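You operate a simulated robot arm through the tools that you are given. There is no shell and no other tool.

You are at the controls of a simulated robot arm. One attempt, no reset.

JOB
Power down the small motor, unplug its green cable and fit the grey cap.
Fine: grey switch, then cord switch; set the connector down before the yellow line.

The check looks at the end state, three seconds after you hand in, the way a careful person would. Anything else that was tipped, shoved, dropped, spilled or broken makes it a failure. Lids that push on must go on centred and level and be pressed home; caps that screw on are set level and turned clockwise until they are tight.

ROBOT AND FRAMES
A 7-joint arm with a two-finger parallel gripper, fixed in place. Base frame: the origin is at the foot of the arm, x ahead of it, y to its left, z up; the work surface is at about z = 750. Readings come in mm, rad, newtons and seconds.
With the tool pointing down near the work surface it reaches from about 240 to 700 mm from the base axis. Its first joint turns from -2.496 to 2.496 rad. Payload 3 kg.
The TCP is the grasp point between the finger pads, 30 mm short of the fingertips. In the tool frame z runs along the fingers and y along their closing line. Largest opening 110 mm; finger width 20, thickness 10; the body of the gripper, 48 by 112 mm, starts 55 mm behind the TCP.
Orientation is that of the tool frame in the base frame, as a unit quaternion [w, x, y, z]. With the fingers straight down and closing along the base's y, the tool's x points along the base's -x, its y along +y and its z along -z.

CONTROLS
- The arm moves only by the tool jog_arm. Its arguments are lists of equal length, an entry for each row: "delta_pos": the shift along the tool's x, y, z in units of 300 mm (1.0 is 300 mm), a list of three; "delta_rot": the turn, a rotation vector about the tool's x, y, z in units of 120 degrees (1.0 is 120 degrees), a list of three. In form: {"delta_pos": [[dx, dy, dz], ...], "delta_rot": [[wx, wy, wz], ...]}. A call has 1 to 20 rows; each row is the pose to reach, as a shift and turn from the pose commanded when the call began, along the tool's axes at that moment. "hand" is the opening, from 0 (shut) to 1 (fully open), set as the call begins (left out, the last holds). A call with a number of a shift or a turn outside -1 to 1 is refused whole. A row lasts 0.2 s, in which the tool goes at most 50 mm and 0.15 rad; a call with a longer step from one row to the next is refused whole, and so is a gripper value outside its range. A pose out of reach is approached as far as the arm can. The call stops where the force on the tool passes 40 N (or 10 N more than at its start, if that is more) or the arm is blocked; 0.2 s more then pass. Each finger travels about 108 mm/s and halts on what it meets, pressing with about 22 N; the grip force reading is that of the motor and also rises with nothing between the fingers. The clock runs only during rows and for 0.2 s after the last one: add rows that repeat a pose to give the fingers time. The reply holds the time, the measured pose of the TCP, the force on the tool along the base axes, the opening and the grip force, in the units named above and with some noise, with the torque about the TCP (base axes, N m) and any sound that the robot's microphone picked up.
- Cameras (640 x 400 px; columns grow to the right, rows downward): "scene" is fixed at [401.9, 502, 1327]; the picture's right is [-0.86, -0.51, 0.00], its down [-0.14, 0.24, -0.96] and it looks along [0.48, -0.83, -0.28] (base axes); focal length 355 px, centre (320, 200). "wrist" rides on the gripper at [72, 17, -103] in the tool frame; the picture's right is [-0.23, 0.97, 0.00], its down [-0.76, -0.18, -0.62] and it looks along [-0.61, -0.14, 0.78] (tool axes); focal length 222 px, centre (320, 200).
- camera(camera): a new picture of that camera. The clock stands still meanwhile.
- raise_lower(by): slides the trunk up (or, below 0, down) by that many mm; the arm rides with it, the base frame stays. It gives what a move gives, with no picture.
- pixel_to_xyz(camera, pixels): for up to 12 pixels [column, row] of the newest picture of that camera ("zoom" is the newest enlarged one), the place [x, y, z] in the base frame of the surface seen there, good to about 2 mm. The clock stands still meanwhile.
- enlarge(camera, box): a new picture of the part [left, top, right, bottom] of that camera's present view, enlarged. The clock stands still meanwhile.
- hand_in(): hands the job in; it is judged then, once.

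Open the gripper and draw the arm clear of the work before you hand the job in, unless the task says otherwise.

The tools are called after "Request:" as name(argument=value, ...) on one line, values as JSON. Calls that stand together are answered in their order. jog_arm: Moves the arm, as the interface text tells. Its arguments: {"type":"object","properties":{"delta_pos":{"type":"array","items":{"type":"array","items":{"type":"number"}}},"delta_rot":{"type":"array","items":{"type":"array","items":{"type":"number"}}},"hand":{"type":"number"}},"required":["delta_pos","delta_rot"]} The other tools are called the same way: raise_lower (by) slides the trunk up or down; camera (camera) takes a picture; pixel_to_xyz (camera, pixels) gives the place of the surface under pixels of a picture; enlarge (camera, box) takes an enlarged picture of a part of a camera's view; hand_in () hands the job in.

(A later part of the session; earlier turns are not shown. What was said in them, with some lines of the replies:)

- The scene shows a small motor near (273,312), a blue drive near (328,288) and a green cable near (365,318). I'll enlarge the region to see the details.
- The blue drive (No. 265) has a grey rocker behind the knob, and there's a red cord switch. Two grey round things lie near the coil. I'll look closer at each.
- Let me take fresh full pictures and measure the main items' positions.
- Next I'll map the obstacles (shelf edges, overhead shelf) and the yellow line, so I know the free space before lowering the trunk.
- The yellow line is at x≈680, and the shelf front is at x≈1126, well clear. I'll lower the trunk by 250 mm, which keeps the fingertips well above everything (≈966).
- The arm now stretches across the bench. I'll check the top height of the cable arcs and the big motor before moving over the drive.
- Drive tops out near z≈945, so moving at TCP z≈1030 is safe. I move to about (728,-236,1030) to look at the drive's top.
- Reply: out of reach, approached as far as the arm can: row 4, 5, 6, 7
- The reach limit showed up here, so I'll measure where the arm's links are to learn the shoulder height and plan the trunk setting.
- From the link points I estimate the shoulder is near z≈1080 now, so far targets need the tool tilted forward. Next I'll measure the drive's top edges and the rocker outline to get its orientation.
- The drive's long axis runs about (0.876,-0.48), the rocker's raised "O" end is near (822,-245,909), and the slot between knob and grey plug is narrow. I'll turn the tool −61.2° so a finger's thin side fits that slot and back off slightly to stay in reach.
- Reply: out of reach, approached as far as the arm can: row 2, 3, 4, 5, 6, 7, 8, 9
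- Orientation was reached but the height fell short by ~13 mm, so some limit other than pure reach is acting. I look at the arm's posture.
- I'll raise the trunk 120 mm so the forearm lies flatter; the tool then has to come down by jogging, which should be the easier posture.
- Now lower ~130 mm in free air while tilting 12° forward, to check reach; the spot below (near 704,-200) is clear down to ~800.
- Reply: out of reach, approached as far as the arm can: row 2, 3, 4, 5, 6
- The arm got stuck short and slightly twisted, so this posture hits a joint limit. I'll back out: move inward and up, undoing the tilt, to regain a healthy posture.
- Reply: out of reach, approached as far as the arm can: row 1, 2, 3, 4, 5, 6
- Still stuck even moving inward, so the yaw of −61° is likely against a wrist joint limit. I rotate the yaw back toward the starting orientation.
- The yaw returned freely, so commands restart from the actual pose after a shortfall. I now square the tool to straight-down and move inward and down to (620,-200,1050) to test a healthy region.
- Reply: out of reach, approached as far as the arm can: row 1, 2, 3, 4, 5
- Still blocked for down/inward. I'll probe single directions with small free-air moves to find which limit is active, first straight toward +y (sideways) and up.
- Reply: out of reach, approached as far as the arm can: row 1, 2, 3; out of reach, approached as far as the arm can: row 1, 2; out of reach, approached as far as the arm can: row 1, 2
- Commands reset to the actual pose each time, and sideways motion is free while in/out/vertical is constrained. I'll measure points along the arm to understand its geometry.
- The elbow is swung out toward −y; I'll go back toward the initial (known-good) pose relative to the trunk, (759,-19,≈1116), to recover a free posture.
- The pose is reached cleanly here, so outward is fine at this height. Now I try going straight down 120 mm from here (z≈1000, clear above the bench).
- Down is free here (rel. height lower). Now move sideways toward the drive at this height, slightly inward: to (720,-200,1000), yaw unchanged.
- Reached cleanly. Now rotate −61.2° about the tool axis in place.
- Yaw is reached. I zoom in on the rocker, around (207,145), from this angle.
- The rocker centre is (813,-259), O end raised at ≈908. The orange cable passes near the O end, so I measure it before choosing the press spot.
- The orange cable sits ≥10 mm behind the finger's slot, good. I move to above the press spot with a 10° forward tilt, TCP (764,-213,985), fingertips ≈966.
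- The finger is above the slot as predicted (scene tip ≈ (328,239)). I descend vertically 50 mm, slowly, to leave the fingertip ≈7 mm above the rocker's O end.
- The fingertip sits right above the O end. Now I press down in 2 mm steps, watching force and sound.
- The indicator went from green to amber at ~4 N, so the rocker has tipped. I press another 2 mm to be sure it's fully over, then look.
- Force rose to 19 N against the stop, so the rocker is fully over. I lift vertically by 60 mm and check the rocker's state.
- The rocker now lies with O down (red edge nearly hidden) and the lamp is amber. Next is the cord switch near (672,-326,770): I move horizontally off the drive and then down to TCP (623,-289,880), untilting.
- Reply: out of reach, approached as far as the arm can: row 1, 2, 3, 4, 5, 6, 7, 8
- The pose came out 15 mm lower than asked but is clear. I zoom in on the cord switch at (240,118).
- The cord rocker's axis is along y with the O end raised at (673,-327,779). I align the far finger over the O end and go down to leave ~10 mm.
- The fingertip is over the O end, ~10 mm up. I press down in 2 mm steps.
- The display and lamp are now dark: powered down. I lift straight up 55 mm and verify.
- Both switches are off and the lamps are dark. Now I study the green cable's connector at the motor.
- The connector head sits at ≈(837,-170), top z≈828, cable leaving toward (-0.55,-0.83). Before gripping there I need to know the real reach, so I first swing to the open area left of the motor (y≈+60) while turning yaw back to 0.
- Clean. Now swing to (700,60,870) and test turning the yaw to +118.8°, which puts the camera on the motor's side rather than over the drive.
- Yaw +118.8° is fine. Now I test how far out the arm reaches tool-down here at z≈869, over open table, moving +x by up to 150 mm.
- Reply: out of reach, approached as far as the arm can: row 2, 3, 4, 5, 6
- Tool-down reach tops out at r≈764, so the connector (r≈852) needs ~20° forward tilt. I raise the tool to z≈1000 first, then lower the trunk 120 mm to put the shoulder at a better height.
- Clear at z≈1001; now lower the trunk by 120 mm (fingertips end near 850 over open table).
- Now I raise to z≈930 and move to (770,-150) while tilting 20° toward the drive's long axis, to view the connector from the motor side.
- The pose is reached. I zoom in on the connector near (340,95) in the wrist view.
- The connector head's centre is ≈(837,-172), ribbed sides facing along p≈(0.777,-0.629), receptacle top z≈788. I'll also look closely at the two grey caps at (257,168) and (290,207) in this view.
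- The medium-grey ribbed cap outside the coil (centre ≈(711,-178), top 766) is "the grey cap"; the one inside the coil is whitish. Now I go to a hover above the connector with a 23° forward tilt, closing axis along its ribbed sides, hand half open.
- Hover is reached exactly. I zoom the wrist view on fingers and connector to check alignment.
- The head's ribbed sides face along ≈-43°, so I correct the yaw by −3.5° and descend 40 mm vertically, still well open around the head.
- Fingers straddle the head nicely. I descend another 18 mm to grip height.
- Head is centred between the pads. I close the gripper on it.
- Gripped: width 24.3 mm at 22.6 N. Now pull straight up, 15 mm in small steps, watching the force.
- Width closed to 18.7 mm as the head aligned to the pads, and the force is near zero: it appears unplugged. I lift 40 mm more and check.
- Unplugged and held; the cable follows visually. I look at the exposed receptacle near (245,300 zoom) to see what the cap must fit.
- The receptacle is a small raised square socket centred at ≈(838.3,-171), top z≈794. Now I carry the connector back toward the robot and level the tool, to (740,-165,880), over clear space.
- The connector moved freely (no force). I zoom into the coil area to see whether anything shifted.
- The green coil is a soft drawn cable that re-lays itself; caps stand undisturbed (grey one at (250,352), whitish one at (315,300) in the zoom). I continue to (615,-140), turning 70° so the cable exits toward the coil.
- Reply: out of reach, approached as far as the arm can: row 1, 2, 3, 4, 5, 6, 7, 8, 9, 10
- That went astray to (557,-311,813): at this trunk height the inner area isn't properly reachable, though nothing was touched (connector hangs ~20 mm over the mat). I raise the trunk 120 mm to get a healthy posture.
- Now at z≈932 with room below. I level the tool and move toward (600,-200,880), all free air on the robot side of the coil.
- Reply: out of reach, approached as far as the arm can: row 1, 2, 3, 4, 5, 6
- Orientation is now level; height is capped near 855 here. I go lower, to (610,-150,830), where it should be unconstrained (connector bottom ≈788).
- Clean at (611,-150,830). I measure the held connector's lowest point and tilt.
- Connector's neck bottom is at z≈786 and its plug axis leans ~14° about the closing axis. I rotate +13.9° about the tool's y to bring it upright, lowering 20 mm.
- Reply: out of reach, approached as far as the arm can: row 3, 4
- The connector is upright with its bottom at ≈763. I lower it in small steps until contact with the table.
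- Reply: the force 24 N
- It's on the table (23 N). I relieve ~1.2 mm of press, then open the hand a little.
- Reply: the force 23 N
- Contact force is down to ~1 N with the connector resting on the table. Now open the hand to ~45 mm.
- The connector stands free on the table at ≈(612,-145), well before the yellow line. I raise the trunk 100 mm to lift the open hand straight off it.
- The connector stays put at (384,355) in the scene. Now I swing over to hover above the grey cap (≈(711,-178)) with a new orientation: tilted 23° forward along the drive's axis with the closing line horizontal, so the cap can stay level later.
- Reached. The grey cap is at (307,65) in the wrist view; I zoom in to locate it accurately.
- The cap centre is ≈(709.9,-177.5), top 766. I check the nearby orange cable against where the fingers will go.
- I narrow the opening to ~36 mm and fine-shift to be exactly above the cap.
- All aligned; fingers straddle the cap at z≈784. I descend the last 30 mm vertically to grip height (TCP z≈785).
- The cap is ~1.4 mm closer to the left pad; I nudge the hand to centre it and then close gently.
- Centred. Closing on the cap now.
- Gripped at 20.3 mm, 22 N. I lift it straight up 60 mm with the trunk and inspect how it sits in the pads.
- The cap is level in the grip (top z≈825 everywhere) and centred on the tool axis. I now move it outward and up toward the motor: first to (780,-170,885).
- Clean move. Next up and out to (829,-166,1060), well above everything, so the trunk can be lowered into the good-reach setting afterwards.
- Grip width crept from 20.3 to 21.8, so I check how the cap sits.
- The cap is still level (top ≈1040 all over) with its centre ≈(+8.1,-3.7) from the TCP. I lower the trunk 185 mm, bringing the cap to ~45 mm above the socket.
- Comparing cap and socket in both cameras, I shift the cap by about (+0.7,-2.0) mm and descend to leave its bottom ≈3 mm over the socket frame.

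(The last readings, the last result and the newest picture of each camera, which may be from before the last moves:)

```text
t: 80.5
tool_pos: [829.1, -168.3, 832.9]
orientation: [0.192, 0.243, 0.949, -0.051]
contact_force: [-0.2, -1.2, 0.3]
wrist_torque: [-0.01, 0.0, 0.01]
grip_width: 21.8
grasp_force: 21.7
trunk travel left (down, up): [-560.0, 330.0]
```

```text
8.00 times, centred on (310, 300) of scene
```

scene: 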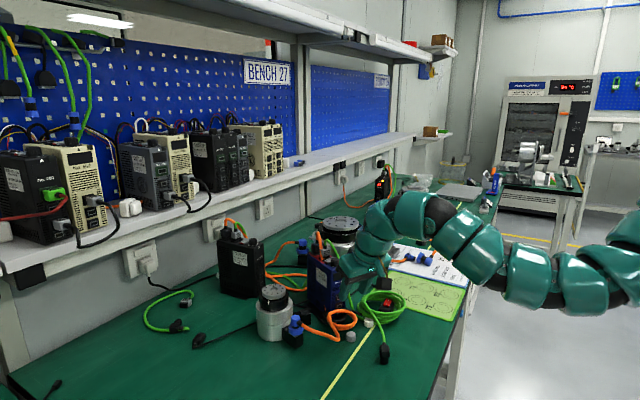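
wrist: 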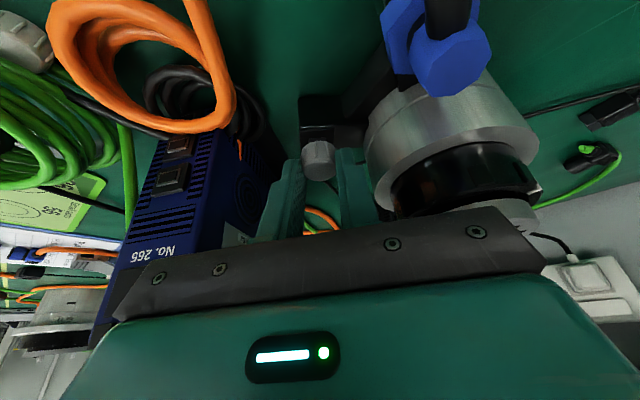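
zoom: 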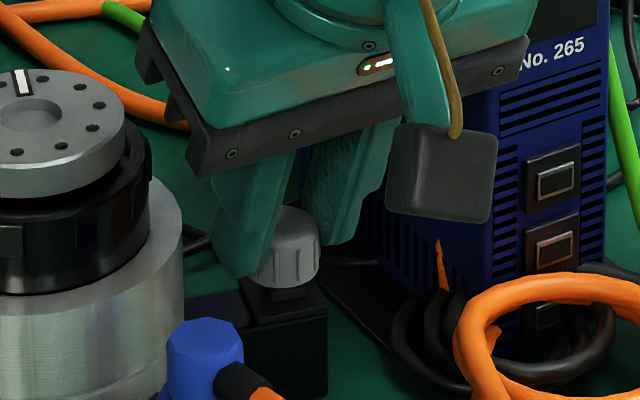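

Request:
pixel_to_xyz(camera="wrist", pixels=[[309.5, 139.5], [325, 138.5], [317, 139], [317.5, 181], [334.5, 167], [303, 168], [309, 178.5], [328.5, 177], [317.5, 160], [317.5, 163], [317.5, 157]])

Request:
pixel_to_xyz(camera="zoom", pixels=[[318, 245], [290, 215], [285, 283], [270, 283], [305, 278], [285, 294], [302, 292], [272, 292], [318, 262], [300, 240]])

```text
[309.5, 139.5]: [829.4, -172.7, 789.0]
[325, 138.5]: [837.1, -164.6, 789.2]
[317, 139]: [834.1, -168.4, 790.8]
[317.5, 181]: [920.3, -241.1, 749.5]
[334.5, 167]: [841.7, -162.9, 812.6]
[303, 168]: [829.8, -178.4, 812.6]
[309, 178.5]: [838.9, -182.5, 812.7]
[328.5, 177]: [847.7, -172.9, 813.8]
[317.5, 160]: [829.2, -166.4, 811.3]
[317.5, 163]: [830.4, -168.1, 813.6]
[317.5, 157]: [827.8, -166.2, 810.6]
```

```text
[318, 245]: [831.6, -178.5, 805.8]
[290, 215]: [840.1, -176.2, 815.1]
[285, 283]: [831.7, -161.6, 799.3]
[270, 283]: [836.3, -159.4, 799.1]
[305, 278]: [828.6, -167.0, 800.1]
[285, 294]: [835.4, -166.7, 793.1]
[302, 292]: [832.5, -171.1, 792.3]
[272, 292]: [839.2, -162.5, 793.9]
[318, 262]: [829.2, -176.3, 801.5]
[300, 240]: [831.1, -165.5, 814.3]
```

Both cameras now agree: cap and socket centres match within ~0.5 mm, cap bottom ≈798.5, frame top ≈793.5. I lower in 1 mm steps, watching force.

Request:
jog_arm(delta_pos=[[0.0013, 0, 0.0031], [0.0026, 0, 0.0061], [0.0039, 0, 0.0092], [0.0052, 0, 0.0123], [0.0065, 0, 0.0153], [0.0078, 0, 0.0184]], delta_rot=[[0, 0, 0], [0, 0, 0], [0, 0, 0], [0, 0, 0], [0, 0, 0], [0, 0, 0]])

Request:
enlarge(camera="scene", box=[295, 285, 325, 320])

```text
t: 81.9
tool_pos: [829.2, -168.0, 827.0]
orientation: [0.193, 0.245, 0.949, -0.051]
contact_force: [-0.8, 0.8, 0.6]
wrist_torque: [-0.03, 0.01, -0.03]
grip_width: 21.7
grasp_force: 22.0
trunk travel left (down, up): [-560.0, 330.0]
```

```text
11.43 times, centred on (310, 302) of scene
```

zoom: 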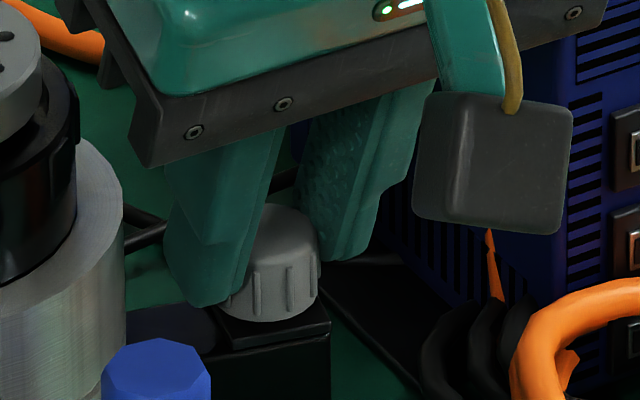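

No resistance yet; the cap has slid over the frame's top. I continue down in 1 mm steps.

Request:
jog_arm(delta_pos=[[0.0013, 0, 0.0031], [0.0026, 0, 0.0061], [0.0039, 0, 0.0092], [0.0046, 0, 0.0107], [0.0052, 0, 0.0123]], delta_rot=[[0, 0, 0], [0, 0, 0], [0, 0, 0], [0, 0, 0], [0, 0, 0]])

Request:
enlarge(camera="scene", box=[295, 285, 325, 320])

```text
t: 83.1
tool_pos: [829.9, -167.4, 823.6]
orientation: [0.193, 0.244, 0.949, -0.05]
contact_force: [-0.3, -0.8, 5.2]
wrist_torque: [-0.07, -0.04, 0.02]
grip_width: 21.7
grasp_force: 22.3
trunk travel left (down, up): [-560.0, 330.0]
```

```text
11.43 times, centred on (310, 302) of scene
```

zoom: 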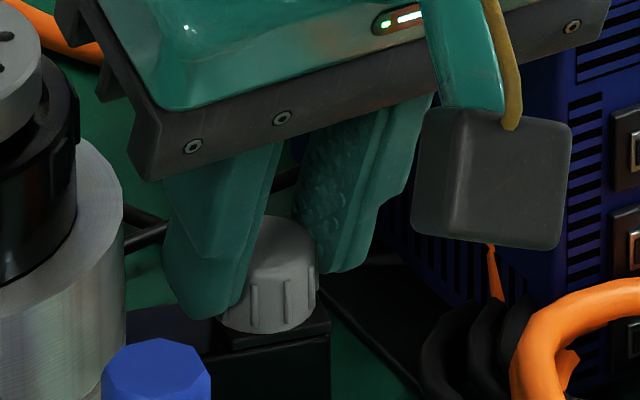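

Contact began (5 N) with the cap about at the plate. I press further in 0.5 mm steps to seat it.

Request:
jog_arm(delta_pos=[[0.0007, 0, 0.0015], [0.0013, 0, 0.0031], [0.002, 0, 0.0046], [0.0026, 0, 0.0061]], delta_rot=[[0, 0, 0], [0, 0, 0], [0, 0, 0], [0, 0, 0]])

Request:
camera(camera="wrist")

Request:
enlarge(camera="scene", box=[295, 285, 325, 320])

```text
t: 84.1
tool_pos: [829.3, -167.0, 824.0]
orientation: [0.194, 0.244, 0.949, -0.05]
contact_force: [3.8, 0.6, 15.7]
wrist_torque: [-0.07, -0.4, 0.04]
grip_width: 21.8
grasp_force: 22.4
trunk travel left (down, up): [-560.0, 330.0]
```

```text
taken
```

wrist: 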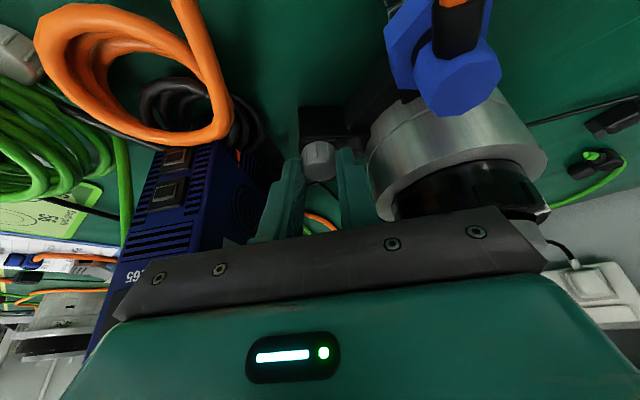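

```text
11.43 times, centred on (310, 302) of scene
```

zoom: 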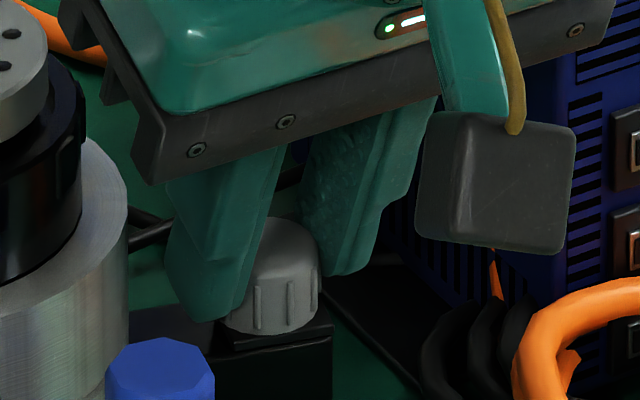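

Force is 16 N with little motion. I measure the cap's top height and levelness now, and check whether the motor shifted.

Request:
enlarge(camera="wrist", box=[290, 125, 350, 190])

Request:
pixel_to_xyz(camera="wrist", pixels=[[318, 172], [308, 171], [328, 171], [318, 179], [318, 165], [312, 166], [325, 166], [318, 150], [318, 140], [310, 136], [330, 136]])

```text
6.15 times, centred on (320, 158) of wrist
```

zoom: 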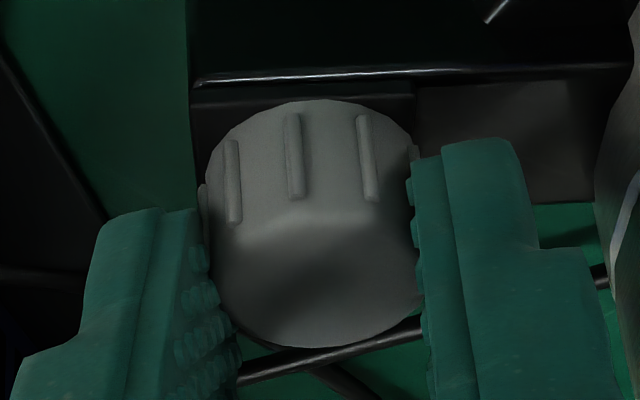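

```text
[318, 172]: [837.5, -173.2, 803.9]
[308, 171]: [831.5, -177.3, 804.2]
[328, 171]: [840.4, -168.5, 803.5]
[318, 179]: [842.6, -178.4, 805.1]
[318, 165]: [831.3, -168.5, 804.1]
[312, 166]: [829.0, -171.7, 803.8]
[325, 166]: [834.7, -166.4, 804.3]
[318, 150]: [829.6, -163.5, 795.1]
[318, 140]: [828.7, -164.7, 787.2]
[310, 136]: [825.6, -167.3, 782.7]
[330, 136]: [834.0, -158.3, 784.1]
```

Cap top is level at ≈804 and its rim is at the plate (≈788). I press a little more (1 mm command) to be sure it's home.

Request:
jog_arm(delta_pos=[[0.0007, 0, 0.0015], [0.0013, 0, 0.0031], [0.0013, 0, 0.0031]], delta_rot=[[0, 0, 0], [0, 0, 0], [0, 0, 0]])

Request:
camera(camera="wrist")

Request:
pixel_to_xyz(camera="wrist", pixels=[[318, 172], [308, 171], [328, 171], [318, 179], [318, 165], [312, 166], [325, 166], [318, 150], [318, 140]])

Request:
enlarge(camera="scene", box=[295, 285, 325, 320])

```text
t: 84.9
tool_pos: [829.2, -167.8, 820.8]
orientation: [0.193, 0.244, 0.949, -0.052]
contact_force: [2.0, 1.7, 14.8]
wrist_torque: [0.02, -0.27, 0.04]
grip_width: 21.7
grasp_force: 21.6
trunk travel left (down, up): [-560.0, 330.0]
```

```text
taken
```

wrist: 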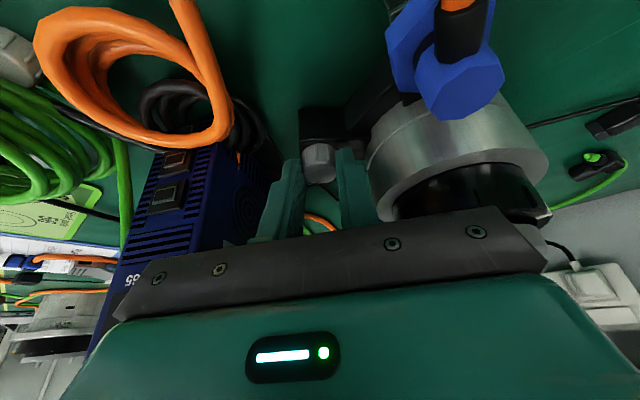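

```text
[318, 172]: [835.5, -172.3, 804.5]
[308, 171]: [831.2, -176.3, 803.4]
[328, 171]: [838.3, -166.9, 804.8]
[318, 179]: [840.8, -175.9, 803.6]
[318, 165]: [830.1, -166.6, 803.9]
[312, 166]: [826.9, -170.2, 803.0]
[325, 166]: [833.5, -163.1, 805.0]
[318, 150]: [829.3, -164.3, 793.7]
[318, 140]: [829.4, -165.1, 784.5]
```

```text
11.43 times, centred on (310, 302) of scene
```

zoom: 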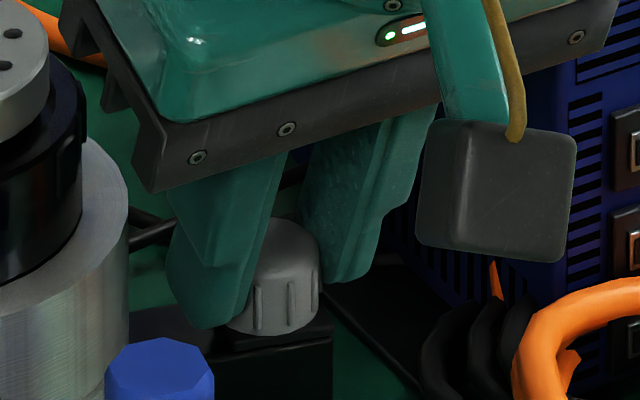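

The fingers slid ~3 mm down along the cap while the cap stayed at ≈804: it's hard against its stop. I relieve the load by rising ~2 mm before opening.

Request:
jog_arm(delta_pos=[[-0.0013, 0, -0.0031], [-0.0026, 0, -0.0061], [-0.0026, 0, -0.0061]], delta_rot=[[0, 0, 0], [0, 0, 0], [0, 0, 0]])

```text
t: 85.7
tool_pos: [828.6, -167.7, 821.4]
orientation: [0.192, 0.244, 0.949, -0.05]
contact_force: [4.8, 3.6, 7.0]
wrist_torque: [0.02, -0.17, 0.0]
grip_width: 21.5
grasp_force: 22.3
trunk travel left (down, up): [-560.0, 330.0]
```

Request:
jog_arm(delta_pos=[[-0.0013, 0.001, -0.0031], [-0.0013, 0.001, -0.0031]], delta_rot=[[0, 0, 0], [0, 0, 0]])

```text
t: 86.3
tool_pos: [828.6, -166.9, 821.9]
orientation: [0.191, 0.244, 0.95, -0.051]
contact_force: [1.2, 4.9, -0.8]
wrist_torque: [0.08, -0.04, 0.11]
grip_width: 21.5
grasp_force: 21.6
trunk travel left (down, up): [-560.0, 330.0]
```

Vertical load is gone. I open the hand to ~34 mm.

Request:
jog_arm(delta_pos=[[0, 0, 0], [0, 0, 0], [0, 0, 0]], delta_rot=[[0, 0, 0], [0, 0, 0], [0, 0, 0]], hand=0.31)

Request:
camera(camera="wrist")

Request:
enlarge(camera="wrist", box=[290, 125, 350, 190])

Request:
enlarge(camera="scene", box=[295, 285, 325, 320])

```text
t: 87.1
tool_pos: [829.6, -168.1, 823.4]
orientation: [0.194, 0.244, 0.949, -0.051]
contact_force: [-0.8, -0.5, 0.3]
wrist_torque: [-0.05, -0.01, -0.04]
grip_width: 34.1
grasp_force: 0.1
trunk travel left (down, up): [-560.0, 330.0]
```

```text
taken
```

wrist: 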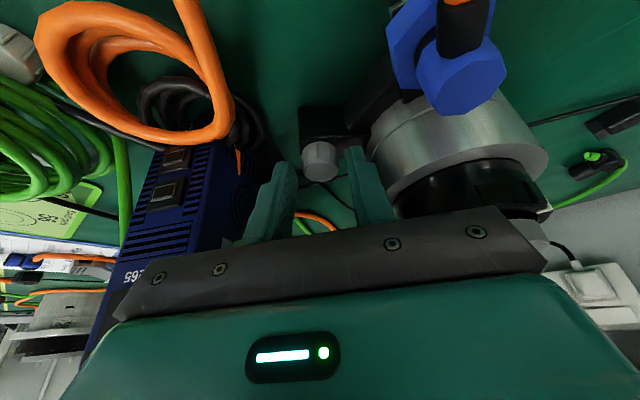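

```text
6.15 times, centred on (320, 158) of wrist
```

zoom: 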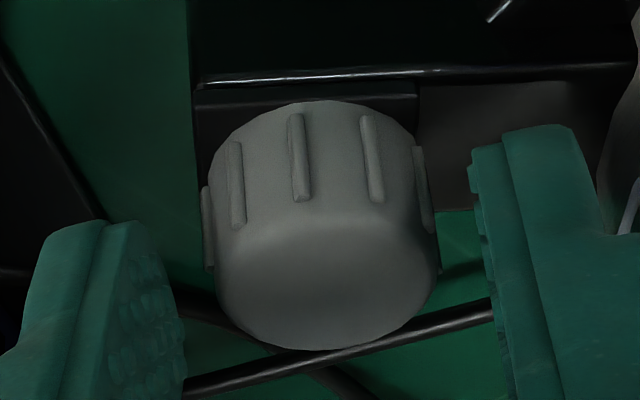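

```text
11.43 times, centred on (310, 302) of scene
```

zoom: 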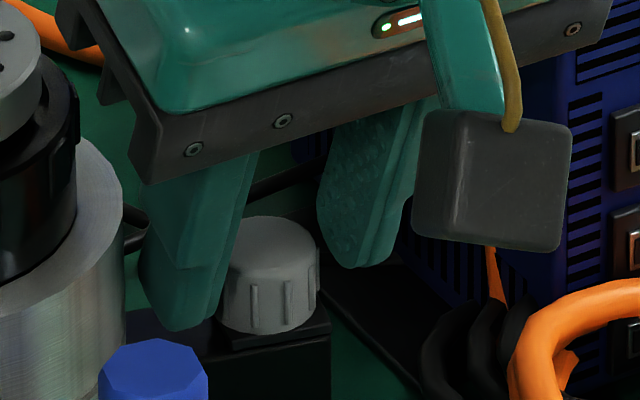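

Released; the cap sits on the receptacle and the motor is back where it was. I measure the cap's top plane and centre.

Request:
pixel_to_xyz(camera="wrist", pixels=[[320, 172], [309, 171], [332, 171], [320, 179], [320, 166], [313, 167], [328, 167], [312, 177], [329, 177], [320, 150], [320, 142]])

Request:
pixel_to_xyz(camera="zoom", pixels=[[275, 240], [245, 235], [305, 240], [275, 222], [272, 262], [270, 328], [240, 325], [305, 318], [320, 330], [235, 345], [285, 345]])

```text
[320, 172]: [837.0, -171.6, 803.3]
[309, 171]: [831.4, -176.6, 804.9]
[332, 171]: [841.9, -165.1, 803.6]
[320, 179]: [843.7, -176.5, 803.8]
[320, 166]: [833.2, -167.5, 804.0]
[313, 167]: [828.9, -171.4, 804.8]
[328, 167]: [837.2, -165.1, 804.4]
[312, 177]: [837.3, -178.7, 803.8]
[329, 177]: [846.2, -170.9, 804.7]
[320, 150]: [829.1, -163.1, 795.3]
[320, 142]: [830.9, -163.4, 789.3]
```

```text
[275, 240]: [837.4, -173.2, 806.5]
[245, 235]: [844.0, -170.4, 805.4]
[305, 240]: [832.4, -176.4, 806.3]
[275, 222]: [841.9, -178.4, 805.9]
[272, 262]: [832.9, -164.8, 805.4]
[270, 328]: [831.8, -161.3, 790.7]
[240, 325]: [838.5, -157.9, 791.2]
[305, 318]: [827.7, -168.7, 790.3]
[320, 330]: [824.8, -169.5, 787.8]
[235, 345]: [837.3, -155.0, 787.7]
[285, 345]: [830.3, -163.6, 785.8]
```

The cap is level (803.3–804.9) and centred at ≈(838,-172). To be sure it's home I'll lift clear, close the fingers and press gently on its top; first straight up 45 mm.

Request:
jog_arm(delta_pos=[[-0.0117, 0, -0.0276], [-0.0234, 0, -0.0552], [-0.0352, 0, -0.0828], [-0.0469, 0, -0.1105], [-0.0586, 0, -0.1381], [-0.0586, 0, -0.1381]], delta_rot=[[0, 0, 0], [0, 0, 0], [0, 0, 0], [0, 0, 0], [0, 0, 0], [0, 0, 0]])

Request:
camera(camera="wrist")

Request:
enlarge(camera="wrist", box=[290, 90, 350, 150])

Request:
enlarge(camera="scene", box=[295, 290, 325, 325])

```text
t: 88.5
tool_pos: [829.8, -167.8, 868.3]
orientation: [0.191, 0.244, 0.949, -0.05]
contact_force: [-0.2, -0.1, -0.6]
wrist_torque: [-0.01, 0.01, 0.04]
grip_width: 34.1
grasp_force: 0.0
trunk travel left (down, up): [-560.0, 330.0]
```

```text
taken
```

wrist: 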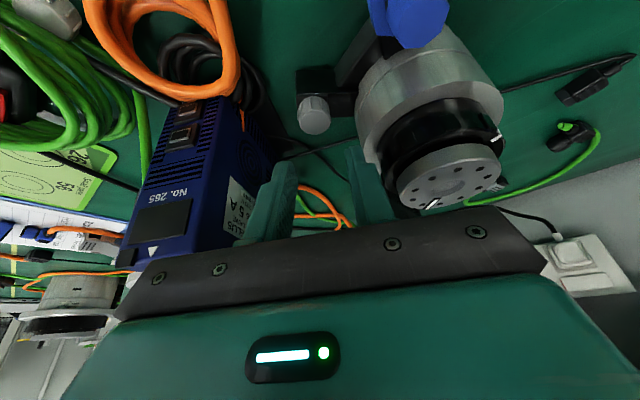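

```text
6.67 times, centred on (320, 120) of wrist
```

zoom: 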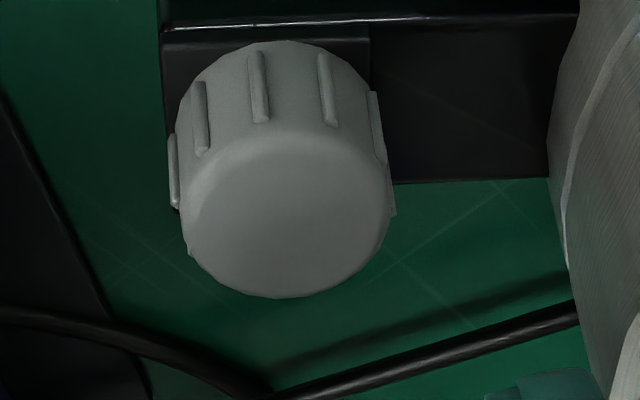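

```text
11.43 times, centred on (310, 308) of scene
```

zoom: 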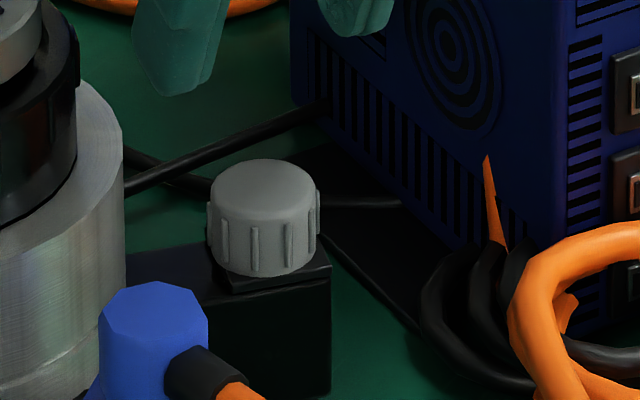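

Request:
pixel_to_xyz(camera="zoom", pixels=[[263, 190], [235, 190], [295, 190], [263, 172], [263, 210], [322, 266], [230, 288], [260, 272], [225, 262], [300, 262], [316, 240], [270, 285]])

Request:
pixel_to_xyz(camera="wrist", pixels=[[315, 121], [304, 121], [326, 121], [315, 133], [315, 112], [307, 115], [322, 113], [308, 130], [322, 130], [314, 98], [298, 110], [325, 95]])

```text
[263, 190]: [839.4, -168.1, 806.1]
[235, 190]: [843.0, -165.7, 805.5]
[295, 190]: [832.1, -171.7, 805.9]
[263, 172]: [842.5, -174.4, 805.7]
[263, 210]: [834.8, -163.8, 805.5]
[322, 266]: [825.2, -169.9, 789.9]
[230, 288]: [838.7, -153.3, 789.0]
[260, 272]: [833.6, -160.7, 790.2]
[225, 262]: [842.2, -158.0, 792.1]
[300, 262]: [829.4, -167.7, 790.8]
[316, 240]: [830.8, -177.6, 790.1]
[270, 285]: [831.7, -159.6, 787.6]
```

```text
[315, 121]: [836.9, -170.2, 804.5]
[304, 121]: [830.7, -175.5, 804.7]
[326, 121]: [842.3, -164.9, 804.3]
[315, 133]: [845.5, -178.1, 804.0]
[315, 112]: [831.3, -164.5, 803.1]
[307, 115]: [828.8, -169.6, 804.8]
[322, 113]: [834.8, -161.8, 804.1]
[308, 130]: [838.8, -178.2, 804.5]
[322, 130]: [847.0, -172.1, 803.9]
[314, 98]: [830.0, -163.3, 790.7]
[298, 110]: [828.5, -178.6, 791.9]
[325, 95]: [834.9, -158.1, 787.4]
```

The projection check shows the cap centre within ~0.5 mm of the socket centre and its rim on the plate. I close the fingers and position the fingertip edge above the cap's centre for a gentle confirming press.

Request:
jog_arm(delta_pos=[[0.0008, 0.0002, 0.0], [0.0016, 0.0004, 0.02], [0.0031, 0.0007, 0.045], [0.0031, 0.0007, 0.065], [0.0031, 0.0007, 0.065]], delta_rot=[[0, 0, 0], [0, 0, 0], [0, 0, 0], [0, 0, 0], [0, 0, 0]], hand=0.0)

Request:
enlarge(camera="scene", box=[295, 285, 325, 320])

Request:
enlarge(camera="wrist", box=[280, 90, 370, 190])

```text
t: 89.7
tool_pos: [835.7, -170.4, 849.0]
orientation: [0.193, 0.245, 0.949, -0.051]
contact_force: [-0.3, -0.1, 0.4]
wrist_torque: [0.0, 0.05, -0.02]
grip_width: 0.0
grasp_force: 22.5
trunk travel left (down, up): [-560.0, 330.0]
```

```text
11.43 times, centred on (310, 302) of scene
```

zoom: 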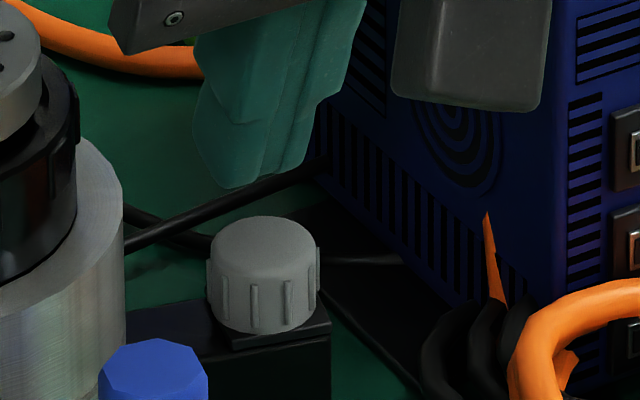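

```text
4.00 times, centred on (325, 140) of wrist
```

zoom: 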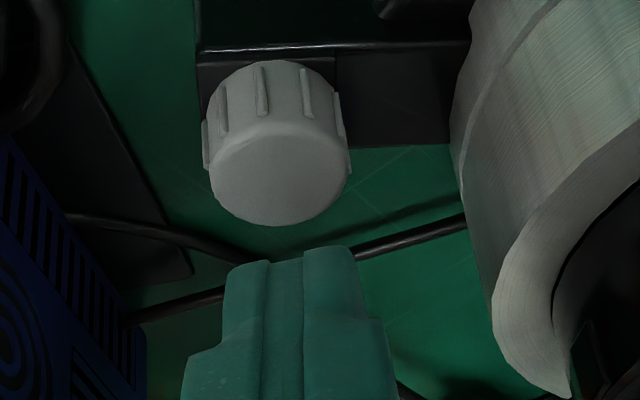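

Request:
pixel_to_xyz(camera="zoom", pixels=[[225, 182], [240, 185], [265, 178], [290, 168], [210, 160], [263, 245]])

Request:
camera(camera="wrist")

Request:
pixel_to_xyz(camera="wrist", pixels=[[308, 157], [318, 155], [327, 154], [320, 160], [315, 135], [313, 128]])

```text
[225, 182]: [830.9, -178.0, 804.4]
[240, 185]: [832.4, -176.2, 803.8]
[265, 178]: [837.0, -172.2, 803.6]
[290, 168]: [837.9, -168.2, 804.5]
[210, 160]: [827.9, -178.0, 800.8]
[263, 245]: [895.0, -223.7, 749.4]
```

```text
taken
```

wrist: 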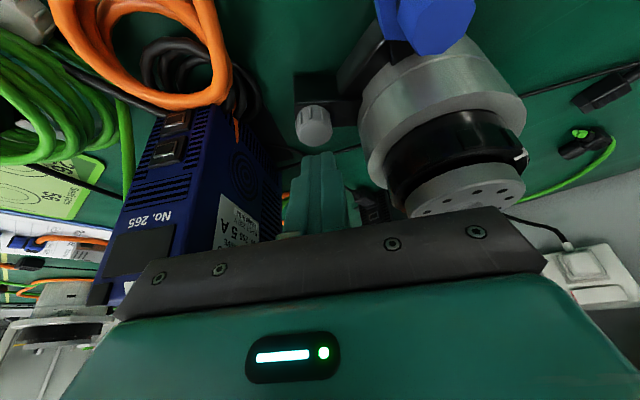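

```text
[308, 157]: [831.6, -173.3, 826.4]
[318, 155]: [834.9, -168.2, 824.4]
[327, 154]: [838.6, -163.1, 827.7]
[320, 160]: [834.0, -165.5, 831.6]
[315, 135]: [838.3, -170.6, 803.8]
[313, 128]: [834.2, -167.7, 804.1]
```

The fingertip's lowest edge is right above the cap's centre, ~13 mm up. I descend and press lightly.

Request:
jog_arm(delta_pos=[[0.0052, 0, 0.0123], [0.0104, 0, 0.0245], [0.0143, 0, 0.0338], [0.0156, 0, 0.0368], [0.0169, 0, 0.0399], [0.0182, 0, 0.043]], delta_rot=[[0, 0, 0], [0, 0, 0], [0, 0, 0], [0, 0, 0], [0, 0, 0], [0, 0, 0]])

Request:
enlarge(camera="scene", box=[295, 285, 325, 320])

```text
t: 91.1
tool_pos: [835.4, -170.3, 835.7]
orientation: [0.193, 0.245, 0.949, -0.051]
contact_force: [0.7, 0.3, 0.0]
wrist_torque: [-0.02, 0.02, -0.01]
grip_width: 0.3
grasp_force: 22.5
trunk travel left (down, up): [-560.0, 330.0]
```

```text
11.43 times, centred on (310, 302) of scene
```

zoom: 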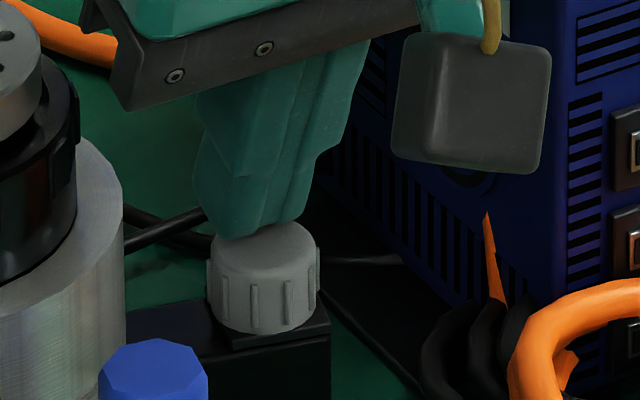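

Nearly touching (no force yet). I continue down in 1 mm steps to feel the contact.

Request:
jog_arm(delta_pos=[[0.0013, 0, 0.0031], [0.0026, 0, 0.0061], [0.0039, 0, 0.0092], [0.0046, 0, 0.0107]], delta_rot=[[0, 0, 0], [0, 0, 0], [0, 0, 0], [0, 0, 0]])

Request:
enlarge(camera="scene", box=[295, 285, 325, 320])

```text
t: 92.1
tool_pos: [835.3, -171.2, 835.5]
orientation: [0.195, 0.245, 0.948, -0.05]
contact_force: [0.1, -2.4, 19.2]
wrist_torque: [-0.06, -0.08, 0.03]
grip_width: 0.0
grasp_force: 21.8
trunk travel left (down, up): [-560.0, 330.0]
```

```text
11.43 times, centred on (310, 302) of scene
```

zoom: 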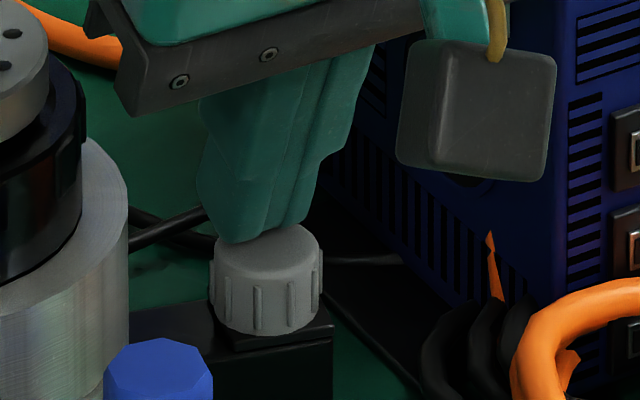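

A solid stop at 19 N, so the cap is home. I lift straight up 60 mm.

Request:
jog_arm(delta_pos=[[-0.0065, 0, -0.0153], [-0.0195, 0, -0.046], [-0.0325, 0, -0.0767], [-0.0456, 0, -0.1074], [-0.0586, 0, -0.1381], [-0.0781, 0, -0.1841], [-0.0781, 0, -0.1841]], delta_rot=[[0, 0, 0], [0, 0, 0], [0, 0, 0], [0, 0, 0], [0, 0, 0], [0, 0, 0], [0, 0, 0]])

Request:
camera(camera="wrist")

Request:
enlarge(camera="scene", box=[295, 285, 325, 320])

Request:
camera(camera="scene")

```text
t: 93.7
tool_pos: [835.1, -171.1, 891.7]
orientation: [0.192, 0.243, 0.949, -0.05]
contact_force: [-0.2, 0.7, 1.1]
wrist_torque: [0.0, -0.01, -0.03]
grip_width: 0.2
grasp_force: 22.0
trunk travel left (down, up): [-560.0, 330.0]
```

```text
taken
```

wrist: 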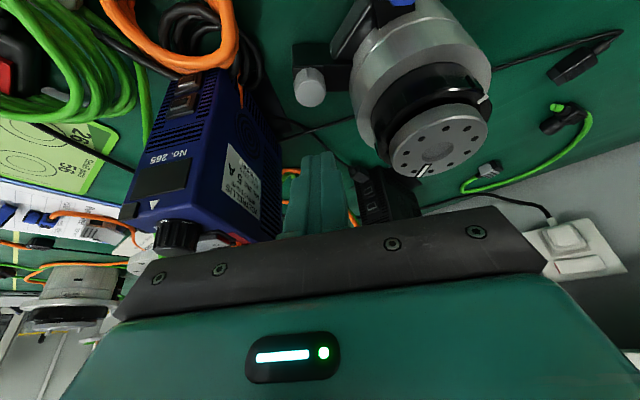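

```text
11.43 times, centred on (310, 302) of scene
```

zoom: 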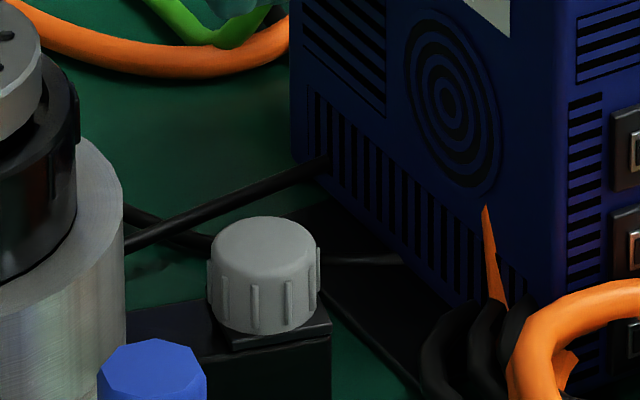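

```text
taken
```

scene: 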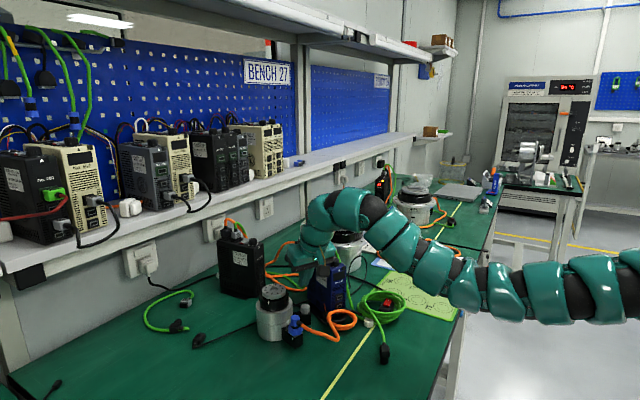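

The cap stands level on the receptacle, the motor is in place, and the connector stands at (384,355), on the near side of the line. I retreat: raise the trunk 300 mm straight up.

Request:
raise_lower(by=300)

Request:
jog_arm(delta_pos=[[0, 0, 0], [0, 0, 0], [0, 0, 0], [0, 0, 0]], delta_rot=[[0, 0, 0], [0, 0, 0], [0, 0, 0], [0, 0, 0]], hand=1.0)

Request:
camera(camera="scene")

Request:
camera(camera="wrist")

```text
t: 96.7
tool_pos: [836.2, -170.2, 1190.7]
orientation: [0.193, 0.244, 0.949, -0.05]
contact_force: [-0.7, 0.0, 0.9]
wrist_torque: [0.01, 0.02, 0.04]
grip_width: 0.2
grasp_force: 22.0
trunk travel left (down, up): [-860.0, 30.0]
```

```text
t: 97.7
tool_pos: [836.0, -171.2, 1191.0]
orientation: [0.193, 0.246, 0.949, -0.051]
contact_force: [0.4, 0.2, 0.0]
wrist_torque: [0.02, 0.0, -0.01]
grip_width: 109.9
grasp_force: 0.0
trunk travel left (down, up): [-860.0, 30.0]
```

```text
taken
```

scene: 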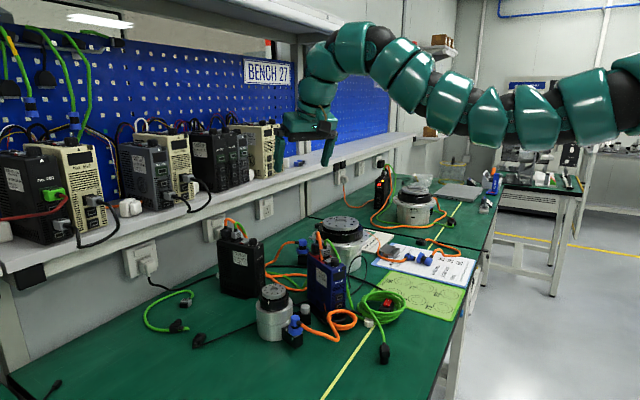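

```text
taken
```

wrist: 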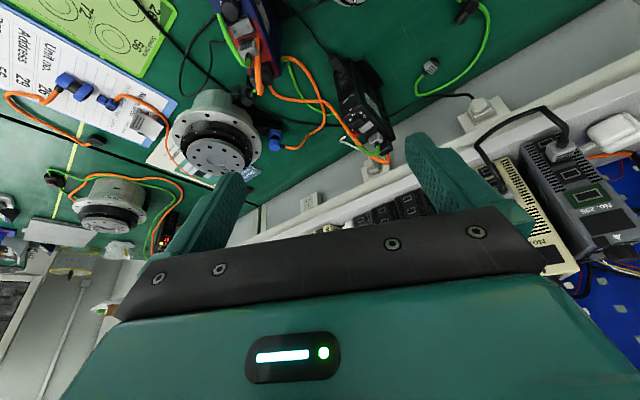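

Everything is clear of the hand. I do a final close inspection of switches, cap, connector and surroundings.

Request:
enlarge(camera="scene", box=[250, 225, 430, 370])

Request:
enlarge(camera="scene", box=[350, 285, 410, 370])

Request:
enlarge(camera="scene", box=[300, 225, 360, 275])

Request:
enlarge(camera="scene", box=[290, 290, 330, 325])

```text
2.76 times, centred on (340, 298) of scene
```

zoom: 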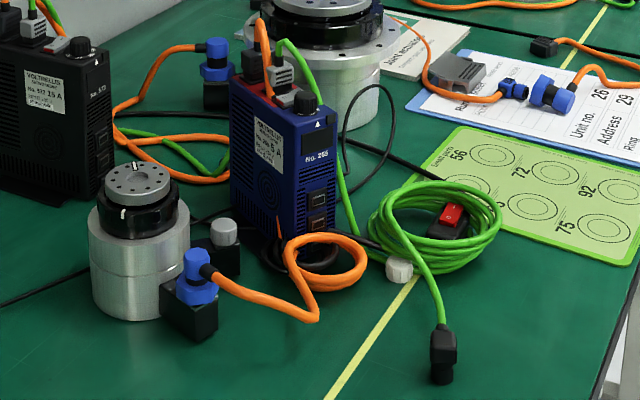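

```text
4.71 times, centred on (380, 328) of scene
```

zoom: 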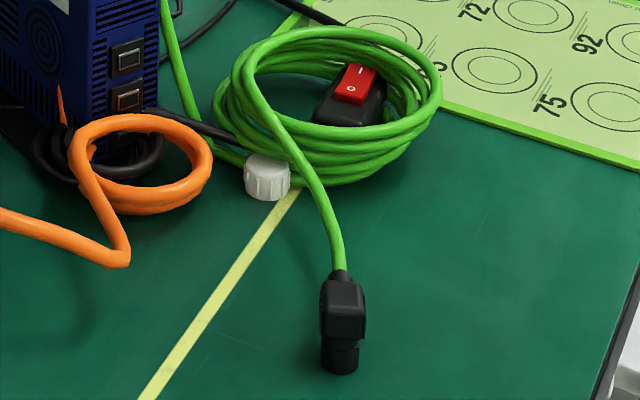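

```text
8.00 times, centred on (330, 250) of scene
```

zoom: 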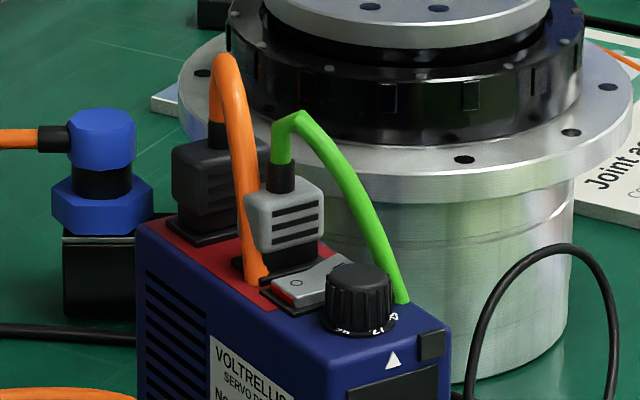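

```text
11.43 times, centred on (310, 308) of scene
```

zoom: 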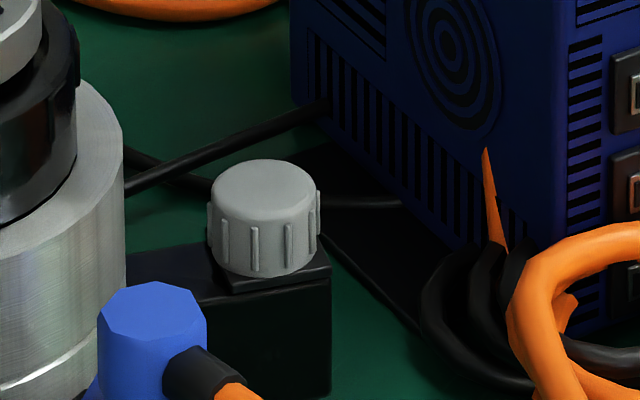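

Everything checks out: both switches read O, the lamps are dark, and the grey cap is level and flush on the receptacle. The connector rests before the yellow line, nothing else is disturbed, and the arm is clear with the hand open. Handing in.

Request:
hand_in()

```text
The job is handed in.
```

I've handed the job in: the small motor is powered down, its green cable is unplugged, and the grey cap is fitted. I haven't seen the verdict.

- **Power:** I pressed the grey switch on drive No. 265 to O first, then the red cord switch. The display and lamp are dark.
- **Connector:** It pulled straight out of the motor and now stands upright on the bench at about x = 612 mm, y = −148 mm. I took "before the yellow line" to mean the robot's side; the line runs at about x = 680 mm. If you meant the motor's side, it is in the wrong place.
- **Cap:** I used the grey ribbed cap and left the white one by the green coil untouched. It slid freely over the square socket, sits level, and stopped firmly at about 19 N when I pressed on its top. It measured within 1–2 mm of centred, with the closest check at about 0.5 mm. I didn't turn it, because nothing looked threaded.

While I pressed the cap, the motor leaned by under 1 mm and came back when released. The green cable re-laid itself as I carried the connector and now loops over the cord switch. I saw nothing else disturbed. The hand is open and the arm is well above the work.
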